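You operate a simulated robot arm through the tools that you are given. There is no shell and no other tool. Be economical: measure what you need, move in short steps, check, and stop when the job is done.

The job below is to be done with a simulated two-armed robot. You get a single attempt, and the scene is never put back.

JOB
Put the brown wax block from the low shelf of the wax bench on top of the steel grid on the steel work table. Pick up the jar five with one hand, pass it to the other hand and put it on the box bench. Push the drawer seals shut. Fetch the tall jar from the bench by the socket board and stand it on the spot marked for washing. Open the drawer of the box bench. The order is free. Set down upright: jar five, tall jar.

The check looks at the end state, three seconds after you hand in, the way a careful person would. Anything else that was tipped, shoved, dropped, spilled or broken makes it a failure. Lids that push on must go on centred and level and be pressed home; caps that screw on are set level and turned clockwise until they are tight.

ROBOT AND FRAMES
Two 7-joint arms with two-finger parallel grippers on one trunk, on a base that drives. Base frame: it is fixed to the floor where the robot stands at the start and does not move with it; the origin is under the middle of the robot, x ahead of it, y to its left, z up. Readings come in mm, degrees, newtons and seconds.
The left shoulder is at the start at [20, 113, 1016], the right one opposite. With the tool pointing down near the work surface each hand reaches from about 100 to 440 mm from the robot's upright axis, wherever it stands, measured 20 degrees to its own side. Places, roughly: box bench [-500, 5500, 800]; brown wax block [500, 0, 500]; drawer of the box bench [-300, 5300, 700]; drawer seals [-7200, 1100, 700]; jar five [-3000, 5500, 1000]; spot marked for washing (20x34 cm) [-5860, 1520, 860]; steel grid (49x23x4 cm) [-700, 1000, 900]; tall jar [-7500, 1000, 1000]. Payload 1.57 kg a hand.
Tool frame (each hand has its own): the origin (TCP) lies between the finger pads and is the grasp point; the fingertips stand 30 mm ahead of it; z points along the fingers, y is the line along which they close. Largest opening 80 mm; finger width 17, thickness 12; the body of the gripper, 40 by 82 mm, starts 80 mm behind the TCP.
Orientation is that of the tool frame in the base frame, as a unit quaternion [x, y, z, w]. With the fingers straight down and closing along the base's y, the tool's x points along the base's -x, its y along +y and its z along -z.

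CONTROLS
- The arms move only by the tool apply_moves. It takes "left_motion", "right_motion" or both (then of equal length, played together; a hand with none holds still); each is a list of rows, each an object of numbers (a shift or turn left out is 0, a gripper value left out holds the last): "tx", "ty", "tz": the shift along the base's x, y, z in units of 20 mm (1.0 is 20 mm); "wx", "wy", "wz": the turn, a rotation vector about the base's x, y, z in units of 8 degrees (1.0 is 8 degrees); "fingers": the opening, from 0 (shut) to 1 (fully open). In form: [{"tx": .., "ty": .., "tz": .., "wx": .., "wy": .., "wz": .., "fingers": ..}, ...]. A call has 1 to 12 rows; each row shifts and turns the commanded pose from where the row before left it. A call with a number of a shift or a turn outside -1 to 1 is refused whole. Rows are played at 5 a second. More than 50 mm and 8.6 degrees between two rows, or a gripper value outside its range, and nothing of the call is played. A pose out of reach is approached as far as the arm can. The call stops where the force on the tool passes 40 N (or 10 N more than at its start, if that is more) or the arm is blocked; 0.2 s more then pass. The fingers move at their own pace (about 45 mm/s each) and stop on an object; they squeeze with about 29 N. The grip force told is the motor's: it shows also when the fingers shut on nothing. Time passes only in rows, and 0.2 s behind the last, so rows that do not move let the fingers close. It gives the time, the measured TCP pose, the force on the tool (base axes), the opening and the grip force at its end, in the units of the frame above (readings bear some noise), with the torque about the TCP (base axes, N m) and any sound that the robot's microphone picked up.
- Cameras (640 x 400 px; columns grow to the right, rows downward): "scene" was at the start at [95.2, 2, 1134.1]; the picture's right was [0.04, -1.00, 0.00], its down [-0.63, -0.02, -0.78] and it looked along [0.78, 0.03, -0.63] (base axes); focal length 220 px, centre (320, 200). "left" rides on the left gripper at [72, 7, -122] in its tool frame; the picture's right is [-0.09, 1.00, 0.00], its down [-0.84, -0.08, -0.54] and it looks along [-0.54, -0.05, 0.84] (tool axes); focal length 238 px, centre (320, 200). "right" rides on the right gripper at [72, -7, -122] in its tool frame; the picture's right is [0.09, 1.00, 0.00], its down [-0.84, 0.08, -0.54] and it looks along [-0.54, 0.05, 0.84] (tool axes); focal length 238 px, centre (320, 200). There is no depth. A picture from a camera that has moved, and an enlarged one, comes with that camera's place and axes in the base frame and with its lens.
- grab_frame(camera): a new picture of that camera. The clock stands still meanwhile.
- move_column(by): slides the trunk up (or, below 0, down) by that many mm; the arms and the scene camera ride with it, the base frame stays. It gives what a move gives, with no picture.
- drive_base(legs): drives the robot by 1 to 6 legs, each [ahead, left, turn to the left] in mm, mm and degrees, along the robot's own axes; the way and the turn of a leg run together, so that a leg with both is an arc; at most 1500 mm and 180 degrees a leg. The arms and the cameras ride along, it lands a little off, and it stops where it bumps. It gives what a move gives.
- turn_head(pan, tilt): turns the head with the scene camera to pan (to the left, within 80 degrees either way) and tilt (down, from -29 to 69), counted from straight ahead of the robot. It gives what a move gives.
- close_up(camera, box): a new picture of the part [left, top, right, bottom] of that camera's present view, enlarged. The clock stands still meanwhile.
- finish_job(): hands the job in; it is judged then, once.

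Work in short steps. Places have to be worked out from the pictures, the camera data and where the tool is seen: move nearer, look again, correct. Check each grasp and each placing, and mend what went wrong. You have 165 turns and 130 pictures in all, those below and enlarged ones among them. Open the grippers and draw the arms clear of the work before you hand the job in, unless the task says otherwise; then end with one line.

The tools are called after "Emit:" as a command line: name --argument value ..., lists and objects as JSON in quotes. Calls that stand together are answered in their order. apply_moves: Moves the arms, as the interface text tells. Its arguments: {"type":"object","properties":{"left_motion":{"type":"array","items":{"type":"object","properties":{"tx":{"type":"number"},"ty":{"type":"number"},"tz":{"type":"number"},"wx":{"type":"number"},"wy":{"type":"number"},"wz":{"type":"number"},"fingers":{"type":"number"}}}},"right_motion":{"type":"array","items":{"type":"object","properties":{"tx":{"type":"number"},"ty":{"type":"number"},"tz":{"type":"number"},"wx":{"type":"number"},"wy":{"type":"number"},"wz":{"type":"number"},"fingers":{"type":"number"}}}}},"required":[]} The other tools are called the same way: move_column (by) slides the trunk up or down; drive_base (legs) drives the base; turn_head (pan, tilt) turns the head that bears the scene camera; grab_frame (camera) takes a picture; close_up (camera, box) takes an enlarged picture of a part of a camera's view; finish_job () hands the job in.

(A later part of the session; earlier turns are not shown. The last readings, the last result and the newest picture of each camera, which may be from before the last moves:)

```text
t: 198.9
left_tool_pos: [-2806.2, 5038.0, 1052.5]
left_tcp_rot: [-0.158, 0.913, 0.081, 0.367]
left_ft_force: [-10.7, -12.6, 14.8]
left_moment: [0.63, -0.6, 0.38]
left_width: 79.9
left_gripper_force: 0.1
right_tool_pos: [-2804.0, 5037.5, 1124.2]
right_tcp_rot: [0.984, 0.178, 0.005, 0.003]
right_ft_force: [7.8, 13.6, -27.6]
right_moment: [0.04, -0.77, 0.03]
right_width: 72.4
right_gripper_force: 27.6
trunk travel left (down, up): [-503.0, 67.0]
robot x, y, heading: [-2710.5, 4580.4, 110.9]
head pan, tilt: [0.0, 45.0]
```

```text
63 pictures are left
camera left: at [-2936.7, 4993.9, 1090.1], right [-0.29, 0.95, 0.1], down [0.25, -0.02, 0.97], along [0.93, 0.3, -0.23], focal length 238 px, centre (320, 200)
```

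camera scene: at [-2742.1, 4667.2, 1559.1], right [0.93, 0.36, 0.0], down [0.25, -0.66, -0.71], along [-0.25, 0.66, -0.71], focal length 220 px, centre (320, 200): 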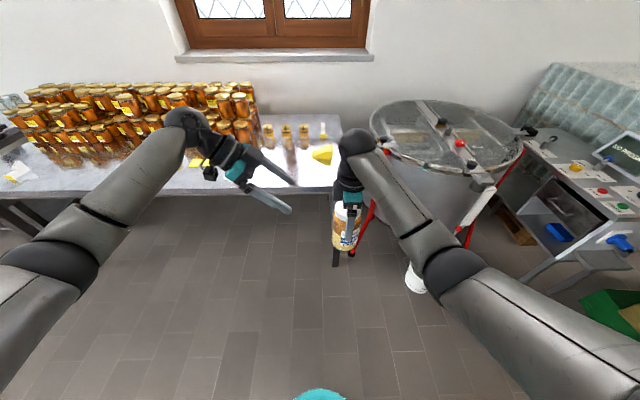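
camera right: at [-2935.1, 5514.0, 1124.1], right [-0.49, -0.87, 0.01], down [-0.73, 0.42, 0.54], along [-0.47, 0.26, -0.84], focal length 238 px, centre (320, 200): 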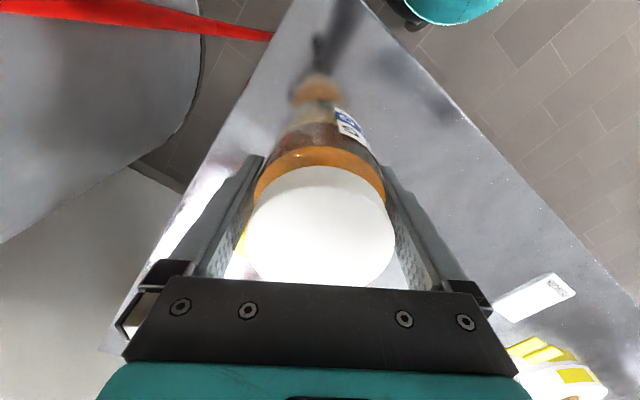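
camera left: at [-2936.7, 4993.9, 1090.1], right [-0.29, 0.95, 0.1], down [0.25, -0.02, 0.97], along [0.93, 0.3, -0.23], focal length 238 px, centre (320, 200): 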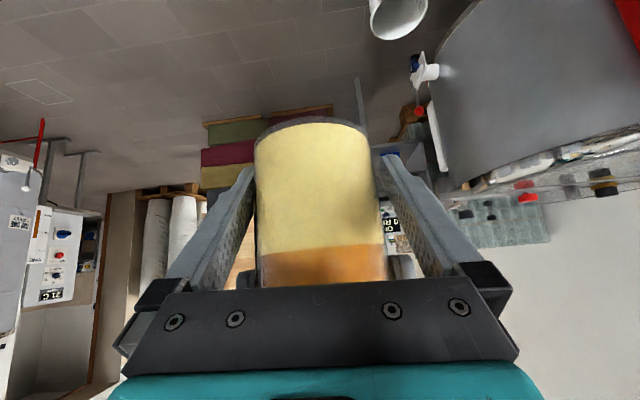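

Contact force 22 N: at 45° the palm meets the jar's shoulder. I back off 60 mm and lower the tilt to about 25° below horizontal.

Emit:
apply_moves --left_motion '[{"tx": -0.553, "ty": -0.235, "tz": 0.615}, {"tx": -0.553, "ty": -0.235, "tz": 0.615}, {"tx": -0.553, "ty": -0.235, "tz": 0.615}, {"tx": -0.553, "ty": -0.235, "tz": 0.615}, {"tx": -0.553, "ty": -0.235, "tz": 0.615}, {"wx": 0.3, "wy": -0.78}, {"wx": 0.3, "wy": -0.78}, {"wx": 0.3, "wy": -0.78}]'

```text
t: 200.7
left_tool_pos: [-2863.2, 5014.3, 1116.1]
left_tcp_rot: [-0.146, 0.833, 0.111, 0.522]
left_ft_force: [0.2, -0.7, -0.3]
left_moment: [0.0, -0.03, 0.01]
left_width: 80.1
left_gripper_force: 0.0
right_tool_pos: [-2805.9, 5034.5, 1123.5]
right_tcp_rot: [0.983, 0.182, 0.002, 0.004]
right_ft_force: [0.3, -0.7, -7.9]
right_moment: [-0.01, 0.03, 0.02]
right_width: 72.9
right_gripper_force: 28.3
trunk travel left (down, up): [-503.0, 67.0]
robot x, y, heading: [-2706.2, 4583.6, 111.2]
head pan, tilt: [0.0, 45.0]
```

Tilt is now 25°. I set the approach line lower and advance to the jar axis, stopping 5 mm short of it.

Emit:
apply_moves --left_motion '[{"tx": -0.63, "ty": -0.26, "tz": 0.2}, {"tx": -0.63, "ty": -0.26, "tz": 0.0}, {"tx": 0.15, "ty": 0.0, "tz": -0.7}, {"tz": -0.62}]'

Emit:
grab_frame --camera "left"

```text
t: 201.7
left_tool_pos: [-2883.6, 5003.8, 1092.4]
left_tcp_rot: [-0.148, 0.834, 0.113, 0.52]
left_ft_force: [0.3, 0.3, -0.3]
left_moment: [0.01, -0.01, 0.02]
left_width: 80.1
left_gripper_force: 0.1
right_tool_pos: [-2806.3, 5035.2, 1124.0]
right_tcp_rot: [0.984, 0.181, 0.001, 0.004]
right_ft_force: [-1.0, 0.7, -7.7]
right_moment: [-0.04, 0.05, 0.0]
right_width: 72.4
right_gripper_force: 28.6
trunk travel left (down, up): [-503.0, 67.0]
robot x, y, heading: [-2709.6, 4579.6, 110.7]
head pan, tilt: [0.0, 45.0]
```

```text
62 pictures are left
camera left: at [-3017.5, 4957.5, 1080.7], right [-0.32, 0.94, 0.12], down [-0.08, -0.15, 0.99], along [0.94, 0.31, 0.12], focal length 238 px, centre (320, 200)
```

left: 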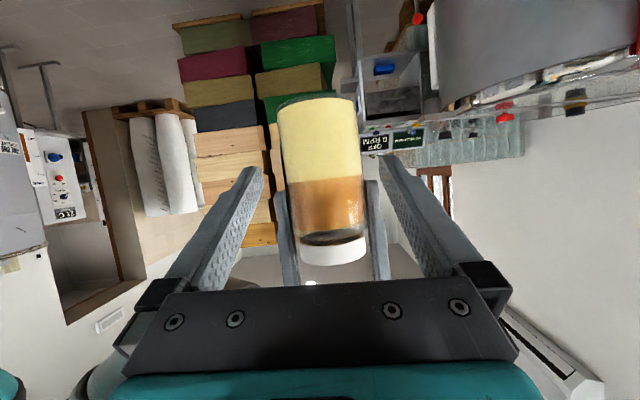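

Centred. I advance to the grasp point.

Emit:
apply_moves --left_motion '[{"tx": 0.736, "ty": 0.285, "tz": -0.374}, {"tx": 0.736, "ty": 0.285, "tz": -0.374}, {"tx": 0.736, "ty": 0.285, "tz": -0.374}, {"tx": 0.736, "ty": 0.285, "tz": -0.374}, {"tx": 0.736, "ty": 0.285, "tz": -0.374}]'

Emit:
grab_frame --camera "left"

```text
t: 202.9
left_tool_pos: [-2810.0, 5030.6, 1055.1]
left_tcp_rot: [-0.146, 0.834, 0.112, 0.52]
left_ft_force: [0.5, 0.4, 0.9]
left_moment: [0.01, -0.01, 0.01]
left_width: 80.1
left_gripper_force: 0.2
right_tool_pos: [-2805.3, 5034.5, 1123.9]
right_tcp_rot: [0.983, 0.182, 0.001, 0.004]
right_ft_force: [0.6, 0.5, -6.9]
right_moment: [0.0, 0.0, -0.01]
right_width: 72.7
right_gripper_force: 29.1
trunk travel left (down, up): [-503.0, 67.0]
robot x, y, heading: [-2708.0, 4581.2, 111.1]
head pan, tilt: [0.0, 45.0]
```

```text
61 pictures are left
camera left: at [-2943.2, 4985.4, 1043.6], right [-0.32, 0.94, 0.12], down [-0.08, -0.15, 0.99], along [0.94, 0.31, 0.12], focal length 238 px, centre (320, 200)
```

left: 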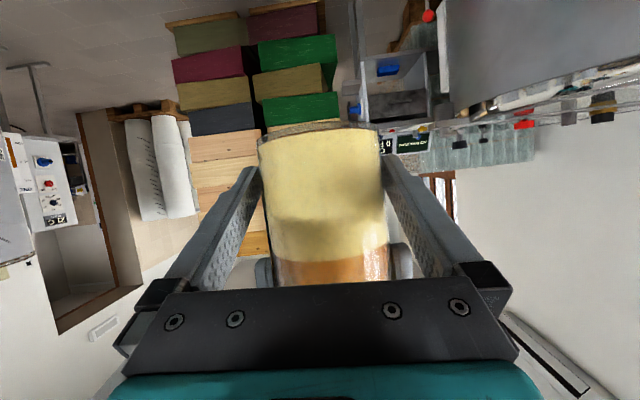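

No contact and well placed. I close the left hand on the jar while the right still holds.

Emit:
apply_moves --left_motion '[{"fingers": 0}, {}, {}, {}]'

```text
t: 203.9
left_tool_pos: [-2810.0, 5030.8, 1055.5]
left_tcp_rot: [-0.148, 0.834, 0.113, 0.52]
left_ft_force: [-1.3, 11.6, 0.8]
left_moment: [-0.67, -0.06, -0.24]
left_width: 73.5
left_gripper_force: 29.5
right_tool_pos: [-2807.1, 5033.5, 1125.3]
right_tcp_rot: [0.983, 0.183, 0.002, 0.006]
right_ft_force: [2.3, -11.0, -1.8]
right_moment: [-0.11, -0.04, 0.28]
right_width: 72.6
right_gripper_force: 28.5
trunk travel left (down, up): [-503.0, 67.0]
robot x, y, heading: [-2709.2, 4580.9, 110.9]
head pan, tilt: [0.0, 45.0]
```

Both hands hold the jar. I open the right hand and raise it clear.

Emit:
apply_moves --right_motion '[{"fingers": 1}, {}, {}, {}, {"tz": 0.8}, {"tz": 0.8}, {"tz": 0.8}, {"tz": 0.8}, {"tz": 0.8}]'

Emit:
grab_frame --camera "left"

Emit:
grab_frame --camera "scene"

```text
t: 205.9
left_tool_pos: [-2809.8, 5029.3, 1054.6]
left_tcp_rot: [-0.147, 0.834, 0.112, 0.52]
left_ft_force: [-0.9, 0.3, 0.0]
left_moment: [-0.05, 0.08, 0.0]
left_width: 72.4
left_gripper_force: 29.4
right_tool_pos: [-2807.5, 5034.8, 1204.9]
right_tcp_rot: [0.983, 0.181, 0.002, 0.005]
right_ft_force: [-0.1, 0.3, 0.1]
right_moment: [0.0, -0.01, 0.02]
right_width: 80.0
right_gripper_force: 0.1
trunk travel left (down, up): [-503.0, 67.0]
robot x, y, heading: [-2706.7, 4583.0, 111.1]
head pan, tilt: [0.0, 45.0]
```

```text
60 pictures are left
camera left: at [-2943.9, 4985.0, 1043.5], right [-0.32, 0.94, 0.12], down [-0.08, -0.15, 0.99], along [0.94, 0.31, 0.12], focal length 238 px, centre (320, 200)
```

left: 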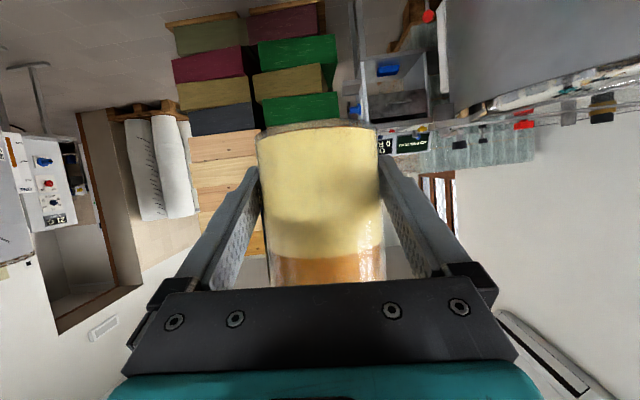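

```text
59 pictures are left
camera scene: at [-2742.2, 4666.6, 1559.2], right [0.93, 0.36, 0.0], down [0.25, -0.66, -0.71], along [-0.25, 0.66, -0.71], focal length 220 px, centre (320, 200)
```

scene: 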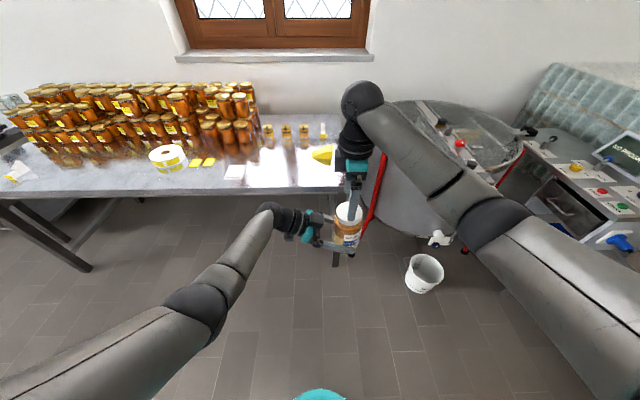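

Handover done: the left holds the jar. I raise the right hand further and move it aside to the right.

Emit:
apply_moves --right_motion '[{"tz": 1}, {"tz": 1}, {"tx": 0.9, "ty": 0.3}, {"tx": 0.9, "ty": 0.3}, {"tx": 0.9, "ty": 0.3}, {"tx": 0.9, "ty": 0.3}, {"tx": 0.9, "ty": 0.3}, {"tx": 0.9, "ty": 0.3}]'

Emit:
drive_base --legs '[[0, 0, -90]]'

Emit:
grab_frame --camera "scene"

```text
t: 207.7
left_tool_pos: [-2809.1, 5030.2, 1055.0]
left_tcp_rot: [-0.147, 0.834, 0.112, 0.52]
left_ft_force: [0.4, 0.0, 0.2]
left_moment: [-0.01, 0.04, -0.03]
left_width: 72.6
left_gripper_force: 28.9
right_tool_pos: [-2698.6, 5069.5, 1245.2]
right_tcp_rot: [0.983, 0.182, 0.001, 0.004]
right_ft_force: [0.5, 1.0, 0.0]
right_moment: [0.01, 0.0, -0.03]
right_width: 79.9
right_gripper_force: 0.0
trunk travel left (down, up): [-503.0, 67.0]
robot x, y, heading: [-2707.9, 4584.8, 110.9]
head pan, tilt: [0.0, 45.0]
```

```text
t: 211.9
left_tool_pos: [-2260.3, 4683.4, 1054.8]
left_tcp_rot: [0.485, 0.694, -0.288, 0.447]
left_ft_force: [-0.1, 0.2, 0.7]
left_moment: [0.08, 0.04, -0.01]
left_width: 72.5
left_gripper_force: 28.6
right_tool_pos: [-2221.1, 4572.5, 1246.9]
right_tcp_rot: [0.824, -0.567, -0.001, 0.004]
right_ft_force: [-0.2, -1.2, -0.5]
right_moment: [-0.01, 0.01, -0.03]
right_width: 80.1
right_gripper_force: 0.1
trunk travel left (down, up): [-503.0, 67.0]
robot x, y, heading: [-2708.4, 4581.6, 20.9]
head pan, tilt: [0.0, 45.0]
```

```text
58 pictures are left
camera scene: at [-2623.6, 4613.6, 1559.2], right [0.36, -0.93, 0.0], down [-0.66, -0.25, -0.71], along [0.66, 0.25, -0.71], focal length 220 px, centre (320, 200)
```

scene: 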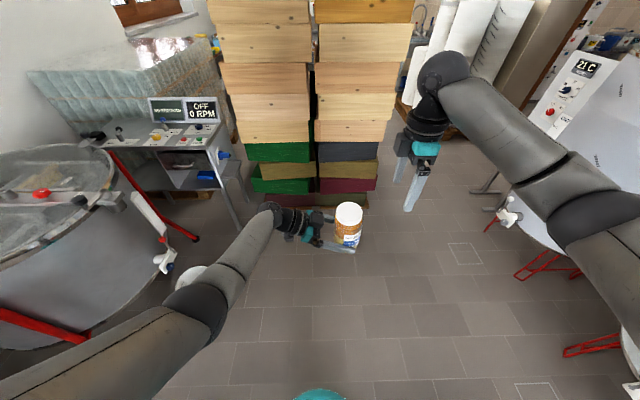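

The jar is safe in the left hand. I retrace the way between stack and tanks toward the box bench, in legs.

Emit:
drive_base --legs '[[0, 0, -31], [842, 75, 0], [1086, -199, 0], [716, 152, 0], [0, 0, 60]]'

Emit:
turn_head --pan 0 --tilt 30

Emit:
grab_frame --camera "scene"

```text
t: 229.4
left_tool_pos: [224.9, 4421.8, 1055.3]
left_tcp_rot: [0.304, 0.79, -0.172, 0.503]
left_ft_force: [0.2, -0.1, -0.3]
left_moment: [0.08, 0.04, 0.01]
left_width: 72.3
left_gripper_force: 28.4
right_tool_pos: [310.6, 4341.7, 1246.2]
right_tcp_rot: [0.936, -0.352, -0.001, 0.005]
right_ft_force: [-0.7, 0.5, -0.1]
right_moment: [-0.02, -0.01, 0.01]
right_width: 80.1
right_gripper_force: 0.2
trunk travel left (down, up): [-503.0, 67.0]
robot x, y, heading: [-125.8, 4122.7, 49.2]
head pan, tilt: [0.0, 45.0]
```

```text
t: 230.1
left_tool_pos: [223.7, 4421.8, 1054.4]
left_tcp_rot: [0.304, 0.791, -0.172, 0.502]
left_ft_force: [0.0, -0.2, -0.7]
left_moment: [0.03, 0.05, 0.01]
left_width: 72.2
left_gripper_force: 28.8
right_tool_pos: [309.2, 4341.3, 1245.7]
right_tcp_rot: [0.936, -0.352, -0.001, 0.004]
right_ft_force: [1.5, 0.1, 0.2]
right_moment: [0.01, -0.01, -0.02]
right_width: 80.3
right_gripper_force: 0.0
trunk travel left (down, up): [-503.0, 67.0]
robot x, y, heading: [-125.4, 4122.4, 49.0]
head pan, tilt: [0.0, 30.0]
```

```text
57 pictures are left
camera scene: at [-59.1, 4197.6, 1581.7], right [0.75, -0.66, 0.0], down [-0.33, -0.38, -0.87], along [0.57, 0.65, -0.5], focal length 220 px, centre (320, 200)
```

scene: 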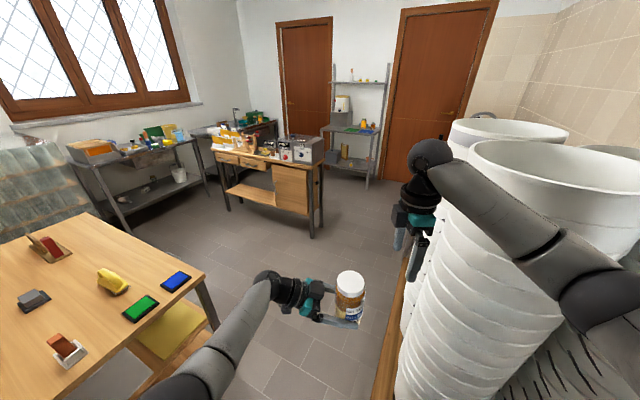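

Path clear between the bench and the rolls. I continue around to the bench's right long side and turn to face it.

Emit:
drive_base --legs '[[0, 0, 9], [800, 0, 0], [0, 0, 52], [818, -331, 0], [0, 0, 90]]'

Emit:
grab_frame --camera "scene"

```text
t: 245.4
left_tool_pos: [-66.9, 5613.3, 1055.4]
left_tcp_rot: [0.676, -0.509, -0.437, -0.304]
left_ft_force: [-0.7, -0.6, 0.4]
left_moment: [-0.07, 0.0, -0.03]
left_width: 72.4
left_gripper_force: 29.0
right_tool_pos: [-98.2, 5726.2, 1245.0]
right_tcp_rot: [0.595, 0.804, 0.004, 0.002]
right_ft_force: [0.3, 0.3, -0.1]
right_moment: [0.02, -0.03, -0.03]
right_width: 79.9
right_gripper_force: 0.0
trunk travel left (down, up): [-503.0, 67.0]
robot x, y, heading: [389.4, 5680.1, -163.0]
head pan, tilt: [0.0, 30.0]
```

```text
56 pictures are left
camera scene: at [290.7, 5652.0, 1581.8], right [-0.29, 0.96, 0.0], down [0.48, 0.15, -0.87], along [-0.83, -0.25, -0.5], focal length 220 px, centre (320, 200)
```

scene: 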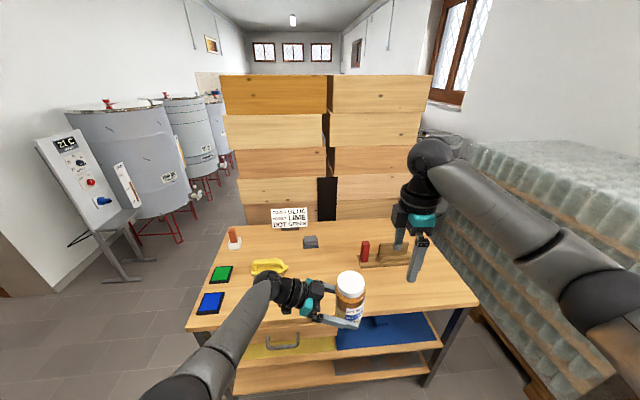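

The drawer handle is visible under the top, left. The free spot for the jar is near [-350, 5580]; bench top z ≈ 800. I drive 280 ahead, 46 right, then lower the trunk most of the way.

Emit:
drive_base --legs '[[280, -46, 0]]'

Emit:
move_column --by -150

Emit:
grab_frame --camera "scene"

Emit:
grab_frame --camera "left"

```text
t: 247.4
left_tool_pos: [-347.4, 5577.2, 1054.5]
left_tcp_rot: [0.676, -0.511, -0.435, -0.305]
left_ft_force: [0.2, 0.2, 0.0]
left_moment: [-0.05, -0.01, -0.03]
left_width: 72.2
left_gripper_force: 28.8
right_tool_pos: [-378.8, 5692.1, 1245.3]
right_tcp_rot: [0.597, 0.802, 0.004, 0.002]
right_ft_force: [-0.2, -0.8, 0.2]
right_moment: [-0.01, 0.0, 0.01]
right_width: 80.1
right_gripper_force: 0.2
trunk travel left (down, up): [-503.0, 67.0]
robot x, y, heading: [103.9, 5645.0, -163.1]
head pan, tilt: [0.0, 30.0]
```

```text
t: 249.2
left_tool_pos: [-347.3, 5578.4, 905.4]
left_tcp_rot: [0.676, -0.511, -0.435, -0.305]
left_ft_force: [-1.7, 0.2, -0.1]
left_moment: [-0.07, -0.02, 0.01]
left_width: 72.3
left_gripper_force: 28.4
right_tool_pos: [-378.1, 5691.5, 1095.4]
right_tcp_rot: [0.597, 0.802, 0.004, 0.002]
right_ft_force: [-0.2, -0.1, 0.2]
right_moment: [-0.02, 0.0, 0.02]
right_width: 79.9
right_gripper_force: 0.1
trunk travel left (down, up): [-353.0, 217.0]
robot x, y, heading: [107.1, 5646.7, -163.6]
head pan, tilt: [0.0, 30.0]
```

```text
55 pictures are left
camera scene: at [10.5, 5615.6, 1431.9], right [-0.29, 0.96, 0.0], down [0.48, 0.14, -0.87], along [-0.83, -0.25, -0.5], focal length 220 px, centre (320, 200)
```

scene: 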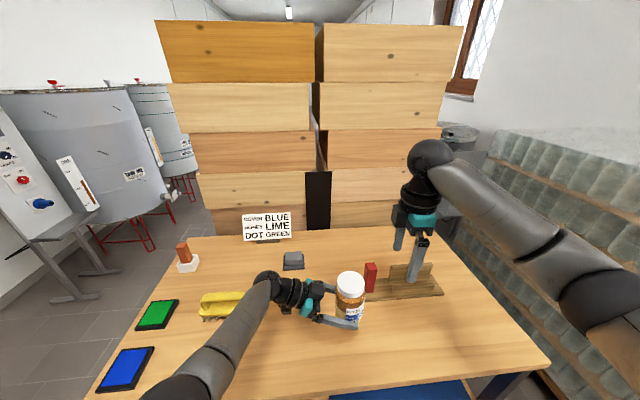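

```text
54 pictures are left
camera left: at [-311.5, 5439.8, 893.1], right [-0.96, -0.25, 0.12], down [0.14, -0.09, 0.99], along [-0.24, 0.96, 0.12], focal length 238 px, centre (320, 200)
```

left: 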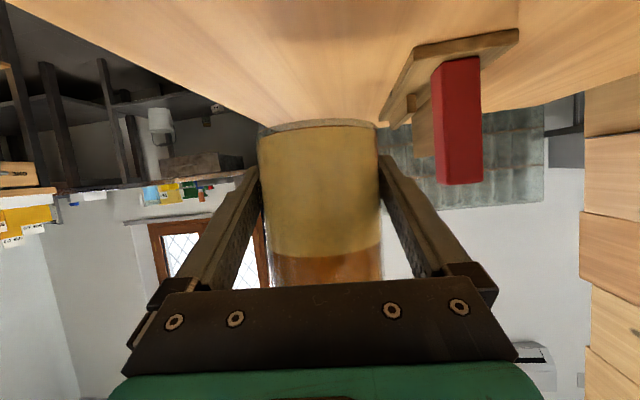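

Clear all round. I lower carefully in small steps, watching the force.

Emit:
move_column --by -45

Emit:
move_column --by -8

Emit:
close_up --camera "scene" --box '[220, 240, 420, 370]'

```text
t: 250.0
left_tool_pos: [-345.3, 5578.4, 858.6]
left_tcp_rot: [0.676, -0.511, -0.435, -0.305]
left_ft_force: [0.1, -0.2, 0.5]
left_moment: [-0.03, 0.0, -0.02]
left_width: 72.3
left_gripper_force: 29.0
right_tool_pos: [-377.7, 5692.7, 1050.9]
right_tcp_rot: [0.597, 0.802, 0.004, 0.002]
right_ft_force: [-0.6, -0.4, 0.5]
right_moment: [0.0, -0.03, 0.03]
right_width: 80.0
right_gripper_force: 0.1
trunk travel left (down, up): [-308.0, 262.0]
robot x, y, heading: [109.0, 5645.2, -163.3]
head pan, tilt: [0.0, 30.0]
```

```text
t: 250.6
left_tool_pos: [-346.9, 5578.0, 851.6]
left_tcp_rot: [0.675, -0.512, -0.435, -0.306]
left_ft_force: [0.5, -0.3, -0.6]
left_moment: [-0.03, -0.03, 0.0]
left_width: 72.0
left_gripper_force: 29.2
right_tool_pos: [-377.3, 5692.1, 1043.8]
right_tcp_rot: [0.597, 0.802, 0.004, 0.002]
right_ft_force: [-0.1, 0.0, -0.1]
right_moment: [-0.04, -0.01, -0.02]
right_width: 80.0
right_gripper_force: 0.1
trunk travel left (down, up): [-300.0, 270.0]
robot x, y, heading: [103.3, 5649.7, -163.3]
head pan, tilt: [0.0, 30.0]
```

```text
3.08 times, centred on (320, 305) of scene
camera zoom: at [10.6, 5615.6, 1378.8], right [-0.29, 0.96, 0.0], down [0.48, 0.14, -0.87], along [-0.83, -0.25, -0.5], focal length 676 px, centre (320, -123)
```

zoom: 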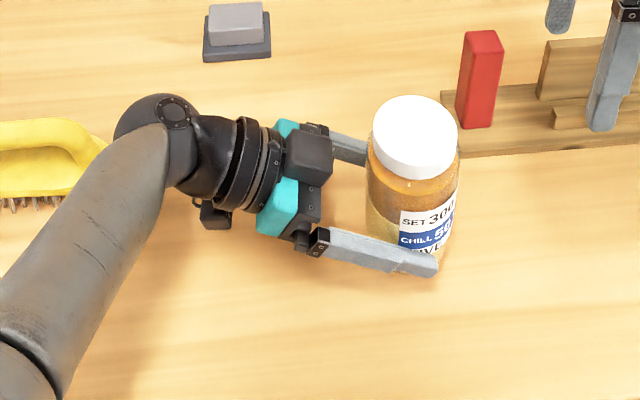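

Still free. I go on down in 4 mm steps.

Emit:
move_column --by -4

Emit:
move_column --by -4

Emit:
move_column --by -4

```text
t: 251.1
left_tool_pos: [-346.0, 5578.0, 848.0]
left_tcp_rot: [0.676, -0.511, -0.435, -0.305]
left_ft_force: [0.1, 0.0, -0.3]
left_moment: [-0.07, -0.01, -0.02]
left_width: 72.5
left_gripper_force: 29.2
right_tool_pos: [-376.3, 5691.4, 1040.3]
right_tcp_rot: [0.596, 0.803, 0.004, 0.002]
right_ft_force: [0.1, -0.3, -0.5]
right_moment: [0.02, 0.0, 0.01]
right_width: 79.8
right_gripper_force: 0.1
trunk travel left (down, up): [-296.0, 274.0]
robot x, y, heading: [104.7, 5647.3, -163.4]
head pan, tilt: [0.0, 30.0]
```

```text
t: 251.7
left_tool_pos: [-346.3, 5578.6, 843.7]
left_tcp_rot: [0.676, -0.511, -0.435, -0.305]
left_ft_force: [-0.4, 0.6, 0.6]
left_moment: [-0.06, 0.01, -0.02]
left_width: 72.3
left_gripper_force: 29.3
right_tool_pos: [-377.2, 5691.2, 1035.7]
right_tcp_rot: [0.597, 0.802, 0.004, 0.001]
right_ft_force: [-0.7, -0.1, -0.3]
right_moment: [0.02, 0.01, -0.02]
right_width: 80.2
right_gripper_force: 0.0
trunk travel left (down, up): [-292.0, 278.0]
robot x, y, heading: [108.0, 5643.3, -163.1]
head pan, tilt: [0.0, 30.0]
```

```text
t: 252.2
left_tool_pos: [-345.8, 5578.1, 839.3]
left_tcp_rot: [0.676, -0.511, -0.435, -0.304]
left_ft_force: [-0.3, -1.0, -0.2]
left_moment: [-0.04, -0.02, -0.02]
left_width: 72.4
left_gripper_force: 29.0
right_tool_pos: [-376.7, 5691.3, 1031.7]
right_tcp_rot: [0.597, 0.802, 0.004, 0.001]
right_ft_force: [-0.7, -0.4, 0.2]
right_moment: [0.01, 0.05, -0.01]
right_width: 80.1
right_gripper_force: 0.0
trunk travel left (down, up): [-288.0, 282.0]
robot x, y, heading: [112.4, 5645.6, -163.2]
head pan, tilt: [0.0, 30.0]
```

No contact yet; I check the gap with the left camera.

Emit:
grab_frame --camera "left"

```text
52 pictures are left
camera left: at [-311.4, 5439.8, 827.9], right [-0.96, -0.25, 0.11], down [0.14, -0.09, 0.99], along [-0.24, 0.96, 0.12], focal length 238 px, centre (320, 200)
```

left: 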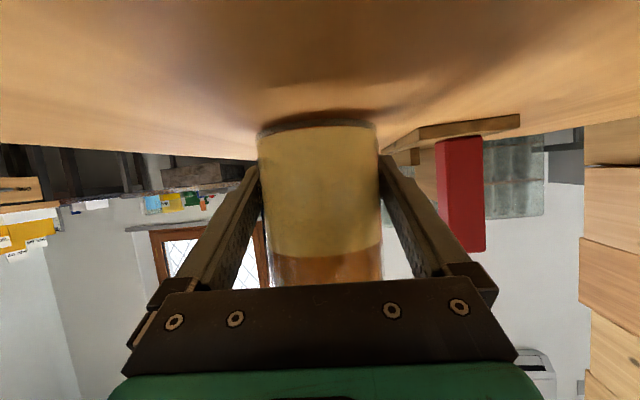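

The jar bottom looks about 6 mm above the bench. I lower 3+3 mm.

Emit:
move_column --by -3

Emit:
move_column --by -3

```text
t: 252.7
left_tool_pos: [-346.6, 5576.6, 837.5]
left_tcp_rot: [0.675, -0.511, -0.436, -0.305]
left_ft_force: [1.2, 0.0, 0.0]
left_moment: [-0.04, -0.18, 0.01]
left_width: 72.2
left_gripper_force: 28.6
right_tool_pos: [-376.6, 5692.0, 1028.6]
right_tcp_rot: [0.596, 0.803, 0.004, 0.001]
right_ft_force: [-0.3, 0.2, -0.3]
right_moment: [0.01, -0.02, 0.0]
right_width: 79.7
right_gripper_force: 0.0
trunk travel left (down, up): [-285.0, 285.0]
robot x, y, heading: [105.7, 5649.3, -163.3]
head pan, tilt: [0.0, 30.0]
```

```text
t: 253.2
left_tool_pos: [-346.4, 5577.3, 837.4]
left_tcp_rot: [0.674, -0.511, -0.438, -0.305]
left_ft_force: [5.7, -3.1, 13.5]
left_moment: [-0.22, -0.8, -0.13]
left_width: 72.4
left_gripper_force: 28.7
right_tool_pos: [-375.7, 5690.5, 1025.6]
right_tcp_rot: [0.597, 0.803, 0.003, 0.001]
right_ft_force: [-0.6, 0.2, -0.2]
right_moment: [-0.02, 0.01, -0.02]
right_width: 80.1
right_gripper_force: 0.1
trunk travel left (down, up): [-282.0, 288.0]
robot x, y, heading: [107.0, 5643.5, -163.2]
head pan, tilt: [0.0, 30.0]
```

Contact at z 837 (13 N). I ease up 2 mm and open the left hand, then look.

Emit:
move_column --by 2

Emit:
apply_moves --left_motion '[{"fingers": 1}, {}, {}, {}]'

Emit:
close_up --camera "scene" --box '[220, 240, 420, 370]'

Emit:
grab_frame --camera "left"

```text
t: 253.8
left_tool_pos: [-345.8, 5578.6, 836.5]
left_tcp_rot: [0.676, -0.511, -0.436, -0.303]
left_ft_force: [-1.2, -2.2, 10.0]
left_moment: [-0.16, -0.5, -0.08]
left_width: 72.3
left_gripper_force: 29.3
right_tool_pos: [-376.3, 5691.5, 1027.2]
right_tcp_rot: [0.597, 0.802, 0.004, 0.002]
right_ft_force: [-0.1, 0.6, -0.1]
right_moment: [0.01, 0.01, 0.0]
right_width: 79.9
right_gripper_force: 0.0
trunk travel left (down, up): [-284.0, 286.0]
robot x, y, heading: [111.5, 5650.4, -163.1]
head pan, tilt: [0.0, 30.0]
```

```text
t: 254.8
left_tool_pos: [-345.8, 5578.3, 836.0]
left_tcp_rot: [0.676, -0.511, -0.435, -0.304]
left_ft_force: [0.0, 0.6, 0.3]
left_moment: [-0.02, -0.01, 0.0]
left_width: 79.8
left_gripper_force: 0.1
right_tool_pos: [-377.7, 5690.4, 1026.4]
right_tcp_rot: [0.597, 0.802, 0.005, 0.003]
right_ft_force: [0.8, -0.4, -0.3]
right_moment: [0.02, 0.02, 0.02]
right_width: 79.9
right_gripper_force: 0.0
trunk travel left (down, up): [-284.0, 286.0]
robot x, y, heading: [106.0, 5648.0, -163.3]
head pan, tilt: [0.0, 30.0]
```

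```text
3.08 times, centred on (320, 305) of scene
camera zoom: at [11.0, 5615.7, 1362.9], right [-0.29, 0.96, 0.0], down [0.48, 0.14, -0.87], along [-0.83, -0.25, -0.5], focal length 676 px, centre (320, -123)
```

zoom: 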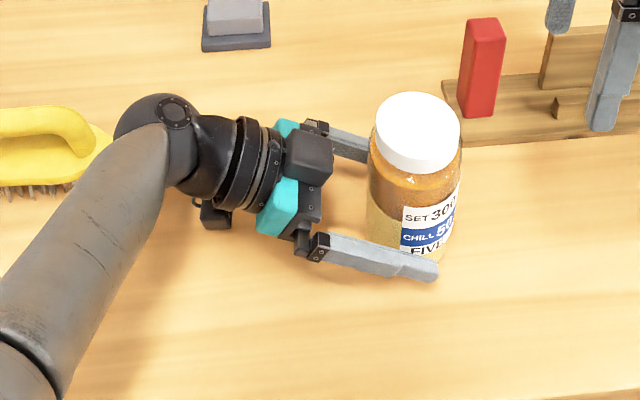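

```text
50 pictures are left
camera left: at [-311.2, 5439.8, 824.2], right [-0.96, -0.25, 0.12], down [0.14, -0.09, 0.99], along [-0.24, 0.96, 0.12], focal length 238 px, centre (320, 200)
```

left: 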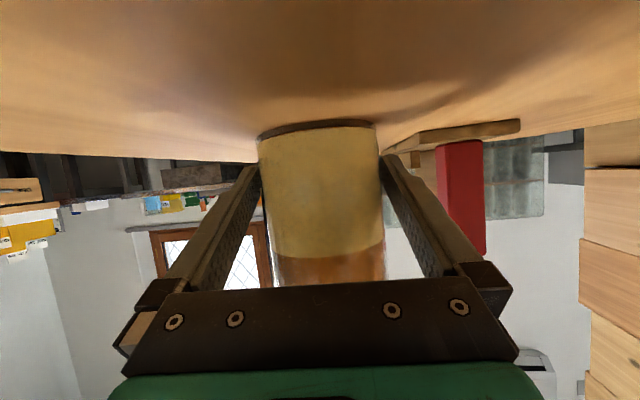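

Jar five ("FIVE") stands on the box bench. I withdraw the left hand back and upward.

Emit:
apply_moves --left_motion '[{"tx": 0.2, "ty": -0.62, "tz": 0.55}, {"tx": 0.2, "ty": -0.62, "tz": 0.55}, {"tx": 0.2, "ty": -0.62, "tz": 0.55}, {"tx": 0.2, "ty": -0.62, "tz": 0.55}, {"tx": 0.2, "ty": -0.62, "tz": 0.55}, {"tx": 0.2, "ty": -0.62, "tz": 0.55}, {"tx": 0.2, "ty": -0.62, "tz": 0.6}, {"tx": 0.2, "ty": -0.5, "tz": 0.8}, {"tz": 1}, {"tz": 1}]'

Emit:
grab_frame --camera "scene"

```text
t: 257.0
left_tool_pos: [-314.1, 5480.4, 969.9]
left_tcp_rot: [0.676, -0.51, -0.436, -0.305]
left_ft_force: [0.7, -0.4, 0.4]
left_moment: [-0.02, -0.01, 0.0]
left_width: 80.0
left_gripper_force: 0.0
right_tool_pos: [-377.5, 5691.3, 1026.8]
right_tcp_rot: [0.596, 0.803, 0.004, 0.002]
right_ft_force: [-0.1, -0.2, 0.5]
right_moment: [-0.02, -0.05, -0.06]
right_width: 79.9
right_gripper_force: 0.1
trunk travel left (down, up): [-284.0, 286.0]
robot x, y, heading: [106.8, 5645.5, -163.2]
head pan, tilt: [0.0, 30.0]
```

```text
49 pictures are left
camera scene: at [11.0, 5615.7, 1362.9], right [-0.29, 0.96, 0.0], down [0.48, 0.14, -0.87], along [-0.83, -0.25, -0.5], focal length 220 px, centre (320, 200)
```

scene: 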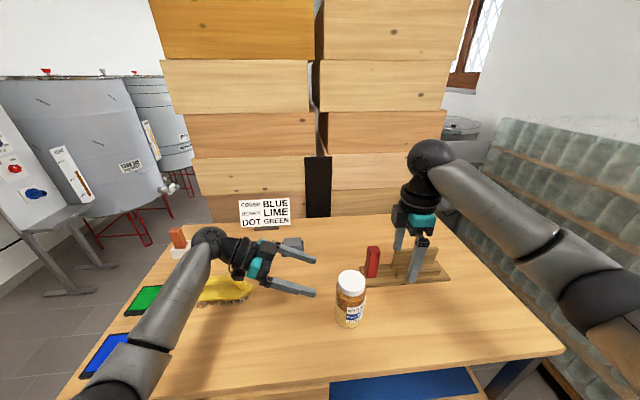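

The jar stands well. I raise the trunk, back away, and look at the drawer front.

Emit:
move_column --by 80

Emit:
drive_base --legs '[[-420, 0, 0]]'

Emit:
turn_head --pan 20 --tilt 48

Emit:
grab_frame --camera "scene"

```text
t: 258.1
left_tool_pos: [-313.9, 5479.7, 1048.8]
left_tcp_rot: [0.675, -0.511, -0.435, -0.305]
left_ft_force: [0.2, 0.3, -0.1]
left_moment: [-0.02, -0.03, -0.01]
left_width: 80.2
left_gripper_force: 0.1
right_tool_pos: [-378.1, 5690.8, 1106.7]
right_tcp_rot: [0.597, 0.802, 0.004, 0.001]
right_ft_force: [0.4, -0.5, 1.1]
right_moment: [0.01, 0.0, 0.02]
right_width: 80.0
right_gripper_force: 0.1
trunk travel left (down, up): [-364.0, 206.0]
robot x, y, heading: [110.4, 5645.7, -163.1]
head pan, tilt: [0.0, 30.0]
```

```text
t: 260.7
left_tool_pos: [87.1, 5603.1, 1048.6]
left_tcp_rot: [0.674, -0.514, -0.434, -0.306]
left_ft_force: [-0.3, -0.8, 0.4]
left_moment: [0.03, 0.0, 0.0]
left_width: 80.0
left_gripper_force: 0.1
right_tool_pos: [26.8, 5814.2, 1107.0]
right_tcp_rot: [0.6, 0.8, 0.004, 0.002]
right_ft_force: [0.4, -0.4, -0.1]
right_moment: [-0.01, 0.01, 0.0]
right_width: 80.0
right_gripper_force: 0.1
trunk travel left (down, up): [-364.0, 206.0]
robot x, y, heading: [508.9, 5766.1, -163.5]
head pan, tilt: [0.0, 30.0]
```

```text
t: 261.6
left_tool_pos: [87.2, 5603.5, 1049.0]
left_tcp_rot: [0.674, -0.513, -0.434, -0.307]
left_ft_force: [-0.5, 0.0, 0.4]
left_moment: [0.01, 0.01, 0.03]
left_width: 80.2
left_gripper_force: 0.1
right_tool_pos: [27.0, 5814.6, 1107.1]
right_tcp_rot: [0.599, 0.8, 0.004, 0.002]
right_ft_force: [0.9, 0.4, -0.5]
right_moment: [0.0, -0.01, 0.0]
right_width: 79.9
right_gripper_force: 0.1
trunk travel left (down, up): [-364.0, 206.0]
robot x, y, heading: [509.3, 5764.3, -163.5]
head pan, tilt: [20.0, 48.0]
```

```text
48 pictures are left
camera scene: at [436.6, 5714.5, 1416.1], right [-0.59, 0.81, 0.0], down [0.6, 0.44, -0.67], along [-0.54, -0.4, -0.74], focal length 220 px, centre (320, 200)
```

scene: 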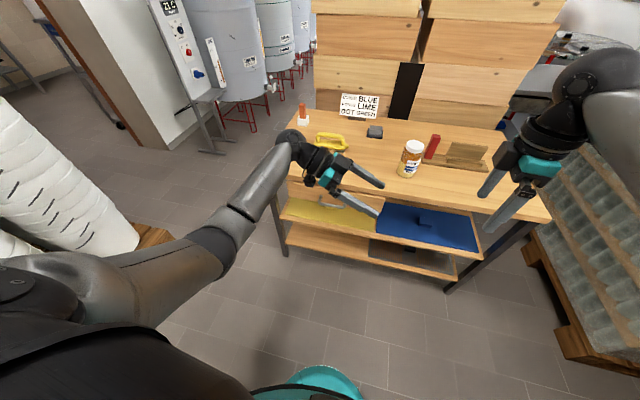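

I enlarge the region of the drawer and handle.

Emit:
close_up --camera "scene" --box '[260, 150, 420, 260]'

```text
3.64 times, centred on (340, 205) of scene
camera zoom: at [436.6, 5714.5, 1416.1], right [-0.59, 0.81, 0.0], down [0.6, 0.44, -0.67], along [-0.54, -0.4, -0.74], focal length 798 px, centre (247, 182)
```

zoom: 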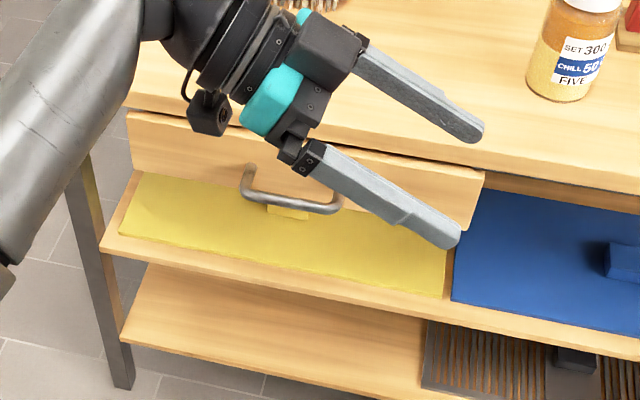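

The drawer front faces me, with a horizontal U-handle near [-86, 5397, 700]. I'll hook it from above with the right hand, fingers closed, hand leaning forward 25°, and pull by backing the base. First I turn the right hand -90° and raise the left hand out of the way.

Emit:
apply_moves --right_motion '[{"wz": -0.95}, {"wz": -0.95}, {"wz": -0.95}, {"wz": -0.95}, {"wz": -0.95}, {"wz": -0.95}, {"wz": -0.95}, {"wz": -0.95}, {"wz": -0.95}, {"wz": -0.95}, {"wz": -0.95}, {"wz": -0.8}]' --left_motion '[{"tz": 1}, {"tz": 1}, {"tz": 1}, {"tz": 1}, {"tz": 1}, {"tz": 1}, {"tz": 1}, {}, {}, {}, {}, {}]'

Emit:
apply_moves --right_motion '[{"wx": -0.22, "wy": 0.75, "fingers": 0}, {"wx": -0.22, "wy": 0.75}, {"wx": -0.22, "wy": 0.75}, {"wx": -0.22, "wy": 0.75}]'

Emit:
move_column --by -150

Emit:
grab_frame --camera "right"

```text
t: 264.1
left_tool_pos: [86.8, 5601.8, 1189.7]
left_tcp_rot: [0.673, -0.515, -0.433, -0.307]
left_ft_force: [0.5, 0.3, 0.2]
left_moment: [0.01, -0.02, -0.01]
left_width: 79.8
left_gripper_force: 0.1
right_tool_pos: [24.8, 5813.6, 1105.6]
right_tcp_rot: [0.99, 0.141, 0.002, 0.004]
right_ft_force: [0.0, 0.3, 0.7]
right_moment: [-0.01, 0.0, 0.01]
right_width: 80.0
right_gripper_force: 0.1
trunk travel left (down, up): [-364.0, 206.0]
robot x, y, heading: [513.0, 5763.7, -163.5]
head pan, tilt: [20.0, 48.0]
```

```text
t: 265.1
left_tool_pos: [86.0, 5601.9, 1190.2]
left_tcp_rot: [0.674, -0.513, -0.434, -0.307]
left_ft_force: [-0.1, 0.4, 0.4]
left_moment: [-0.04, 0.02, -0.06]
left_width: 80.0
left_gripper_force: 0.1
right_tool_pos: [25.5, 5814.5, 1109.0]
right_tcp_rot: [0.966, 0.139, -0.215, 0.035]
right_ft_force: [0.4, -0.2, 1.0]
right_moment: [0.03, 0.02, -0.01]
right_width: 0.3
right_gripper_force: 4.7
trunk travel left (down, up): [-364.0, 206.0]
robot x, y, heading: [509.4, 5764.6, -163.6]
head pan, tilt: [20.0, 48.0]
```

```text
t: 266.9
left_tool_pos: [86.0, 5602.9, 1039.4]
left_tcp_rot: [0.673, -0.514, -0.434, -0.307]
left_ft_force: [0.5, 0.2, 0.0]
left_moment: [-0.02, -0.01, 0.03]
left_width: 80.0
left_gripper_force: 0.0
right_tool_pos: [24.9, 5815.4, 957.1]
right_tcp_rot: [0.966, 0.14, -0.213, 0.035]
right_ft_force: [0.0, -0.3, 0.2]
right_moment: [-0.03, 0.01, -0.02]
right_width: 0.0
right_gripper_force: 21.5
trunk travel left (down, up): [-214.0, 356.0]
robot x, y, heading: [508.9, 5767.0, -163.6]
head pan, tilt: [20.0, 48.0]
```

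```text
46 pictures are left
camera right: at [134.7, 5854.4, 1038.5], right [0.36, -0.93, -0.03], down [-0.49, -0.22, 0.84], along [-0.79, -0.29, -0.53], focal length 238 px, centre (320, 200)
```

right: 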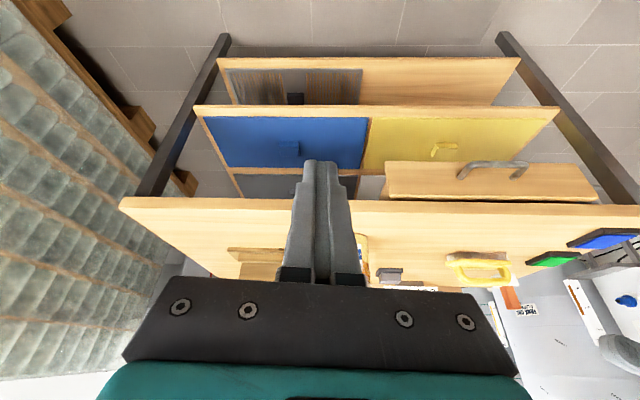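

Two views agree: handle bar centre at [-90, 5395, 698]. I move the base so the hand is 80 mm in front of it, and lower with trunk and arm, raising the left hand meanwhile.

Emit:
drive_base --legs '[[165, 366, 0]]'

Emit:
move_column --by -140

Emit:
apply_moves --right_motion '[{"tz": -0.9}, {"tz": -0.9}, {"tz": -0.9}, {"tz": -0.9}]' --left_motion '[{"tz": 1}, {"tz": 1}, {"tz": 1}, {"tz": 1}]'

Emit:
grab_frame --camera "right"

```text
t: 269.4
left_tool_pos: [29.3, 5209.7, 1039.9]
left_tcp_rot: [0.672, -0.514, -0.435, -0.308]
left_ft_force: [0.0, 0.2, -0.2]
left_moment: [0.01, -0.02, -0.01]
left_width: 79.9
left_gripper_force: 0.0
right_tool_pos: [-31.3, 5420.8, 958.9]
right_tcp_rot: [0.967, 0.139, -0.213, 0.035]
right_ft_force: [0.8, 0.3, -0.3]
right_moment: [0.01, 0.06, 0.01]
right_width: 0.2
right_gripper_force: 21.4
trunk travel left (down, up): [-214.0, 356.0]
robot x, y, heading: [454.1, 5370.7, -163.7]
head pan, tilt: [20.0, 48.0]
```

```text
t: 271.1
left_tool_pos: [28.5, 5210.0, 900.1]
left_tcp_rot: [0.673, -0.514, -0.434, -0.307]
left_ft_force: [-0.4, -0.1, -0.3]
left_moment: [0.04, 0.01, 0.01]
left_width: 80.0
left_gripper_force: 0.1
right_tool_pos: [-32.8, 5421.0, 817.2]
right_tcp_rot: [0.967, 0.138, -0.213, 0.033]
right_ft_force: [0.3, 0.0, -0.1]
right_moment: [0.0, 0.03, 0.03]
right_width: 0.1
right_gripper_force: 21.3
trunk travel left (down, up): [-74.0, 496.0]
robot x, y, heading: [454.6, 5370.5, -164.0]
head pan, tilt: [20.0, 48.0]
```

```text
t: 272.1
left_tool_pos: [30.4, 5211.4, 979.7]
left_tcp_rot: [0.673, -0.514, -0.433, -0.307]
left_ft_force: [-0.3, -0.6, -1.0]
left_moment: [-0.02, 0.0, 0.0]
left_width: 80.1
left_gripper_force: 0.1
right_tool_pos: [-31.5, 5420.5, 745.2]
right_tcp_rot: [0.966, 0.138, -0.214, 0.035]
right_ft_force: [0.2, 0.6, -0.6]
right_moment: [-0.02, 0.03, -0.02]
right_width: 0.0
right_gripper_force: 21.4
trunk travel left (down, up): [-74.0, 496.0]
robot x, y, heading: [453.2, 5370.7, -163.9]
head pan, tilt: [20.0, 48.0]
```

```text
45 pictures are left
camera right: at [77.5, 5461.2, 826.2], right [0.36, -0.93, -0.03], down [-0.49, -0.22, 0.85], along [-0.79, -0.29, -0.53], focal length 238 px, centre (320, 200)
```

right: 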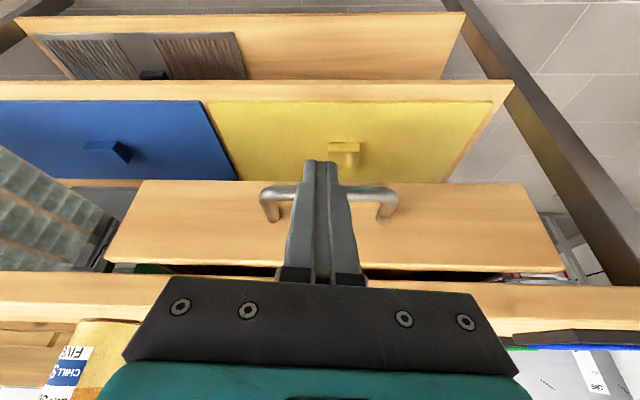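

The hand is aligned with the handle's middle. I move in over the bar and lower the fingertips behind it.

Emit:
apply_moves --right_motion '[{"tx": -0.77, "ty": -0.35}, {"tx": -0.77, "ty": -0.35}, {"tx": -0.77, "ty": -0.35}, {"tx": -0.77, "ty": -0.35}, {"tx": -0.77, "ty": -0.35}, {"tz": -0.7}, {"tz": -0.7}, {"tz": -0.6}]'

Emit:
grab_frame --camera "right"

```text
t: 272.8
left_tool_pos: [32.1, 5212.4, 981.5]
left_tcp_rot: [0.672, -0.516, -0.433, -0.307]
left_ft_force: [-0.1, 0.2, 0.7]
left_moment: [0.0, 0.0, -0.03]
left_width: 79.9
left_gripper_force: 0.2
right_tool_pos: [-63.3, 5406.3, 744.7]
right_tcp_rot: [0.968, 0.14, -0.204, 0.03]
right_ft_force: [17.1, 6.7, 13.9]
right_moment: [-0.02, -0.24, 0.13]
right_width: 0.1
right_gripper_force: 21.1
trunk travel left (down, up): [-74.0, 496.0]
robot x, y, heading: [453.3, 5371.5, -164.1]
head pan, tilt: [20.0, 48.0]
stopped in row 3 (right hand): the force on the tool passed its limit at 52 N (the readings are from after the stop); the commanded pose is now the measured one
```

```text
44 pictures are left
camera right: at [44.7, 5445.9, 827.8], right [0.36, -0.93, -0.03], down [-0.5, -0.23, 0.83], along [-0.78, -0.29, -0.55], focal length 238 px, centre (320, 200)
```

right: 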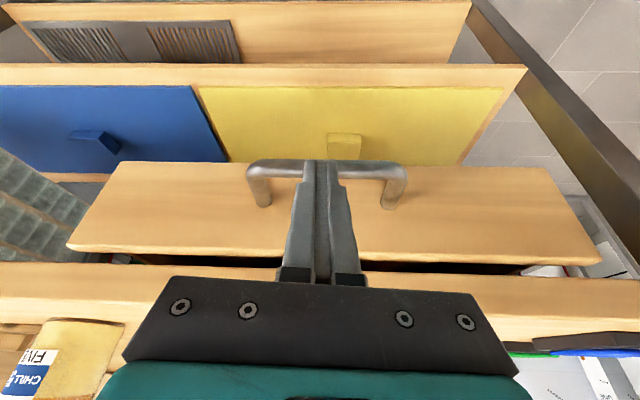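

The tips touched the bar: it sits a bit higher and nearer, about [-70, 5399, 714]. I back off, raise 25 mm, move over it and drop behind it.

Emit:
apply_moves --right_motion '[{"tx": 0.7, "ty": 0.3}, {"tz": 0.8}, {"tz": 0.6}, {"tx": -0.65, "ty": -0.25}, {"tx": -0.65, "ty": -0.25}, {"tx": -0.65, "ty": -0.25}]'

Emit:
grab_frame --camera "right"

```text
t: 274.2
left_tool_pos: [30.7, 5210.6, 980.2]
left_tcp_rot: [0.673, -0.514, -0.433, -0.307]
left_ft_force: [-0.2, 0.1, -0.4]
left_moment: [0.01, 0.01, -0.03]
left_width: 80.0
left_gripper_force: 0.0
right_tool_pos: [-91.3, 5397.2, 769.6]
right_tcp_rot: [0.969, 0.14, -0.203, 0.03]
right_ft_force: [-0.1, 0.0, 0.3]
right_moment: [0.03, 0.0, -0.02]
right_width: 0.1
right_gripper_force: 21.5
trunk travel left (down, up): [-74.0, 496.0]
robot x, y, heading: [451.9, 5371.3, -163.9]
head pan, tilt: [20.0, 48.0]
```

```text
43 pictures are left
camera right: at [16.7, 5436.3, 853.5], right [0.36, -0.93, -0.04], down [-0.5, -0.23, 0.83], along [-0.78, -0.29, -0.55], focal length 238 px, centre (320, 200)
```

right: 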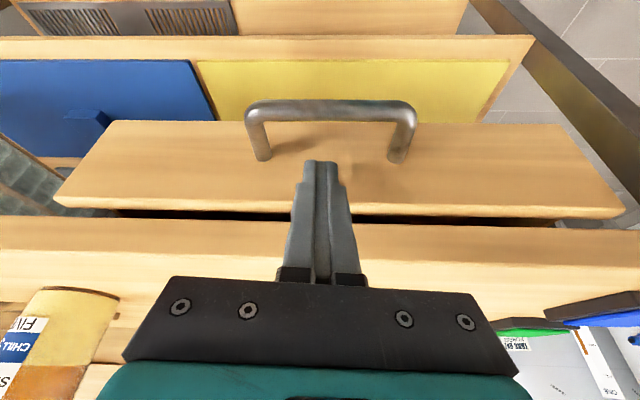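

The tips are above the gap behind the bar. I nudge 4 mm further in and lower 46 mm.

Emit:
apply_moves --right_motion '[{"tx": -0.2, "ty": -0.08}, {"tz": -0.8}, {"tz": -0.8}, {"tz": -0.7}]'

Emit:
grab_frame --camera "right"

```text
t: 275.2
left_tool_pos: [29.0, 5211.3, 980.0]
left_tcp_rot: [0.673, -0.515, -0.433, -0.308]
left_ft_force: [-0.4, -0.3, -0.4]
left_moment: [0.03, -0.04, -0.04]
left_width: 80.5
left_gripper_force: 0.0
right_tool_pos: [-95.2, 5394.5, 722.5]
right_tcp_rot: [0.969, 0.139, -0.203, 0.03]
right_ft_force: [0.4, 0.3, -0.6]
right_moment: [0.02, 0.01, -0.05]
right_width: 0.0
right_gripper_force: 21.2
trunk travel left (down, up): [-74.0, 496.0]
robot x, y, heading: [454.5, 5367.0, -164.1]
head pan, tilt: [20.0, 48.0]
```

```text
42 pictures are left
camera right: at [12.6, 5434.4, 806.5], right [0.36, -0.93, -0.03], down [-0.5, -0.23, 0.83], along [-0.78, -0.29, -0.55], focal length 238 px, centre (320, 200)
```

right: 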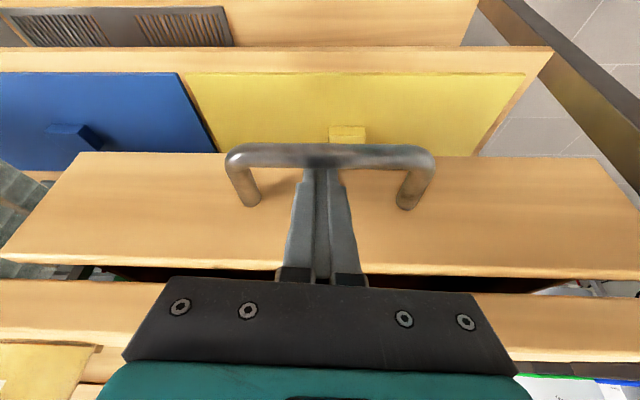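

The fingers are hooked behind the bar. I pull by backing the base 220 mm.

Emit:
drive_base --legs '[[-220, -16, 0]]'

Emit:
grab_frame --camera "right"

Emit:
grab_frame --camera "scene"

```text
t: 276.9
left_tool_pos: [237.0, 5287.1, 980.9]
left_tcp_rot: [0.674, -0.514, -0.434, -0.307]
left_ft_force: [-0.3, 0.8, -0.5]
left_moment: [0.01, -0.01, 0.0]
left_width: 79.8
left_gripper_force: 0.0
right_tool_pos: [111.5, 5471.7, 722.3]
right_tcp_rot: [0.969, 0.142, -0.202, 0.031]
right_ft_force: [-0.1, 0.0, 0.1]
right_moment: [0.02, 0.0, 0.01]
right_width: 0.0
right_gripper_force: 21.1
trunk travel left (down, up): [-74.0, 496.0]
robot x, y, heading: [659.2, 5448.5, -163.7]
head pan, tilt: [20.0, 48.0]
```

```text
41 pictures are left
camera right: at [219.2, 5510.1, 806.7], right [0.37, -0.93, -0.03], down [-0.5, -0.23, 0.83], along [-0.78, -0.29, -0.55], focal length 238 px, centre (320, 200)
```

right: 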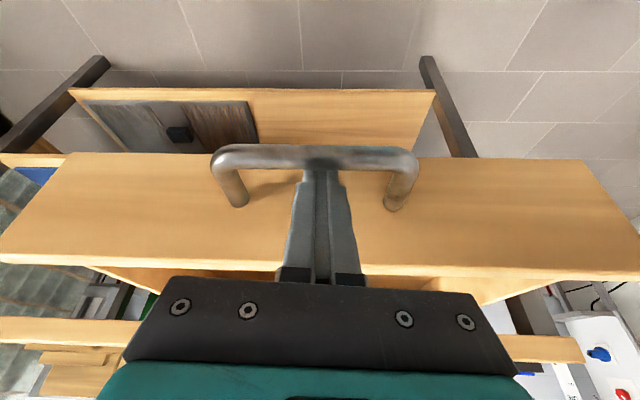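

```text
40 pictures are left
camera scene: at [586.6, 5396.9, 1126.1], right [-0.59, 0.81, 0.0], down [0.6, 0.44, -0.67], along [-0.54, -0.4, -0.74], focal length 220 px, centre (320, 200)
```

scene: 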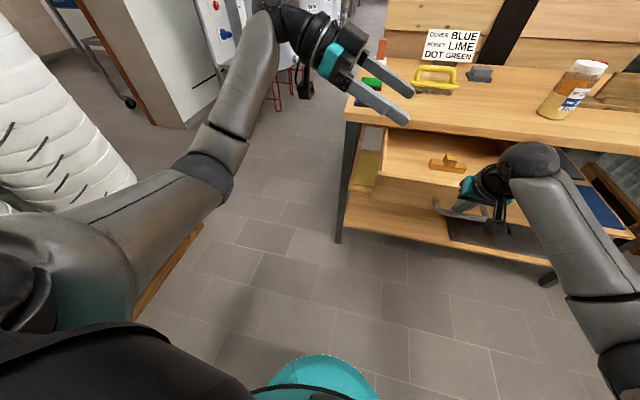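

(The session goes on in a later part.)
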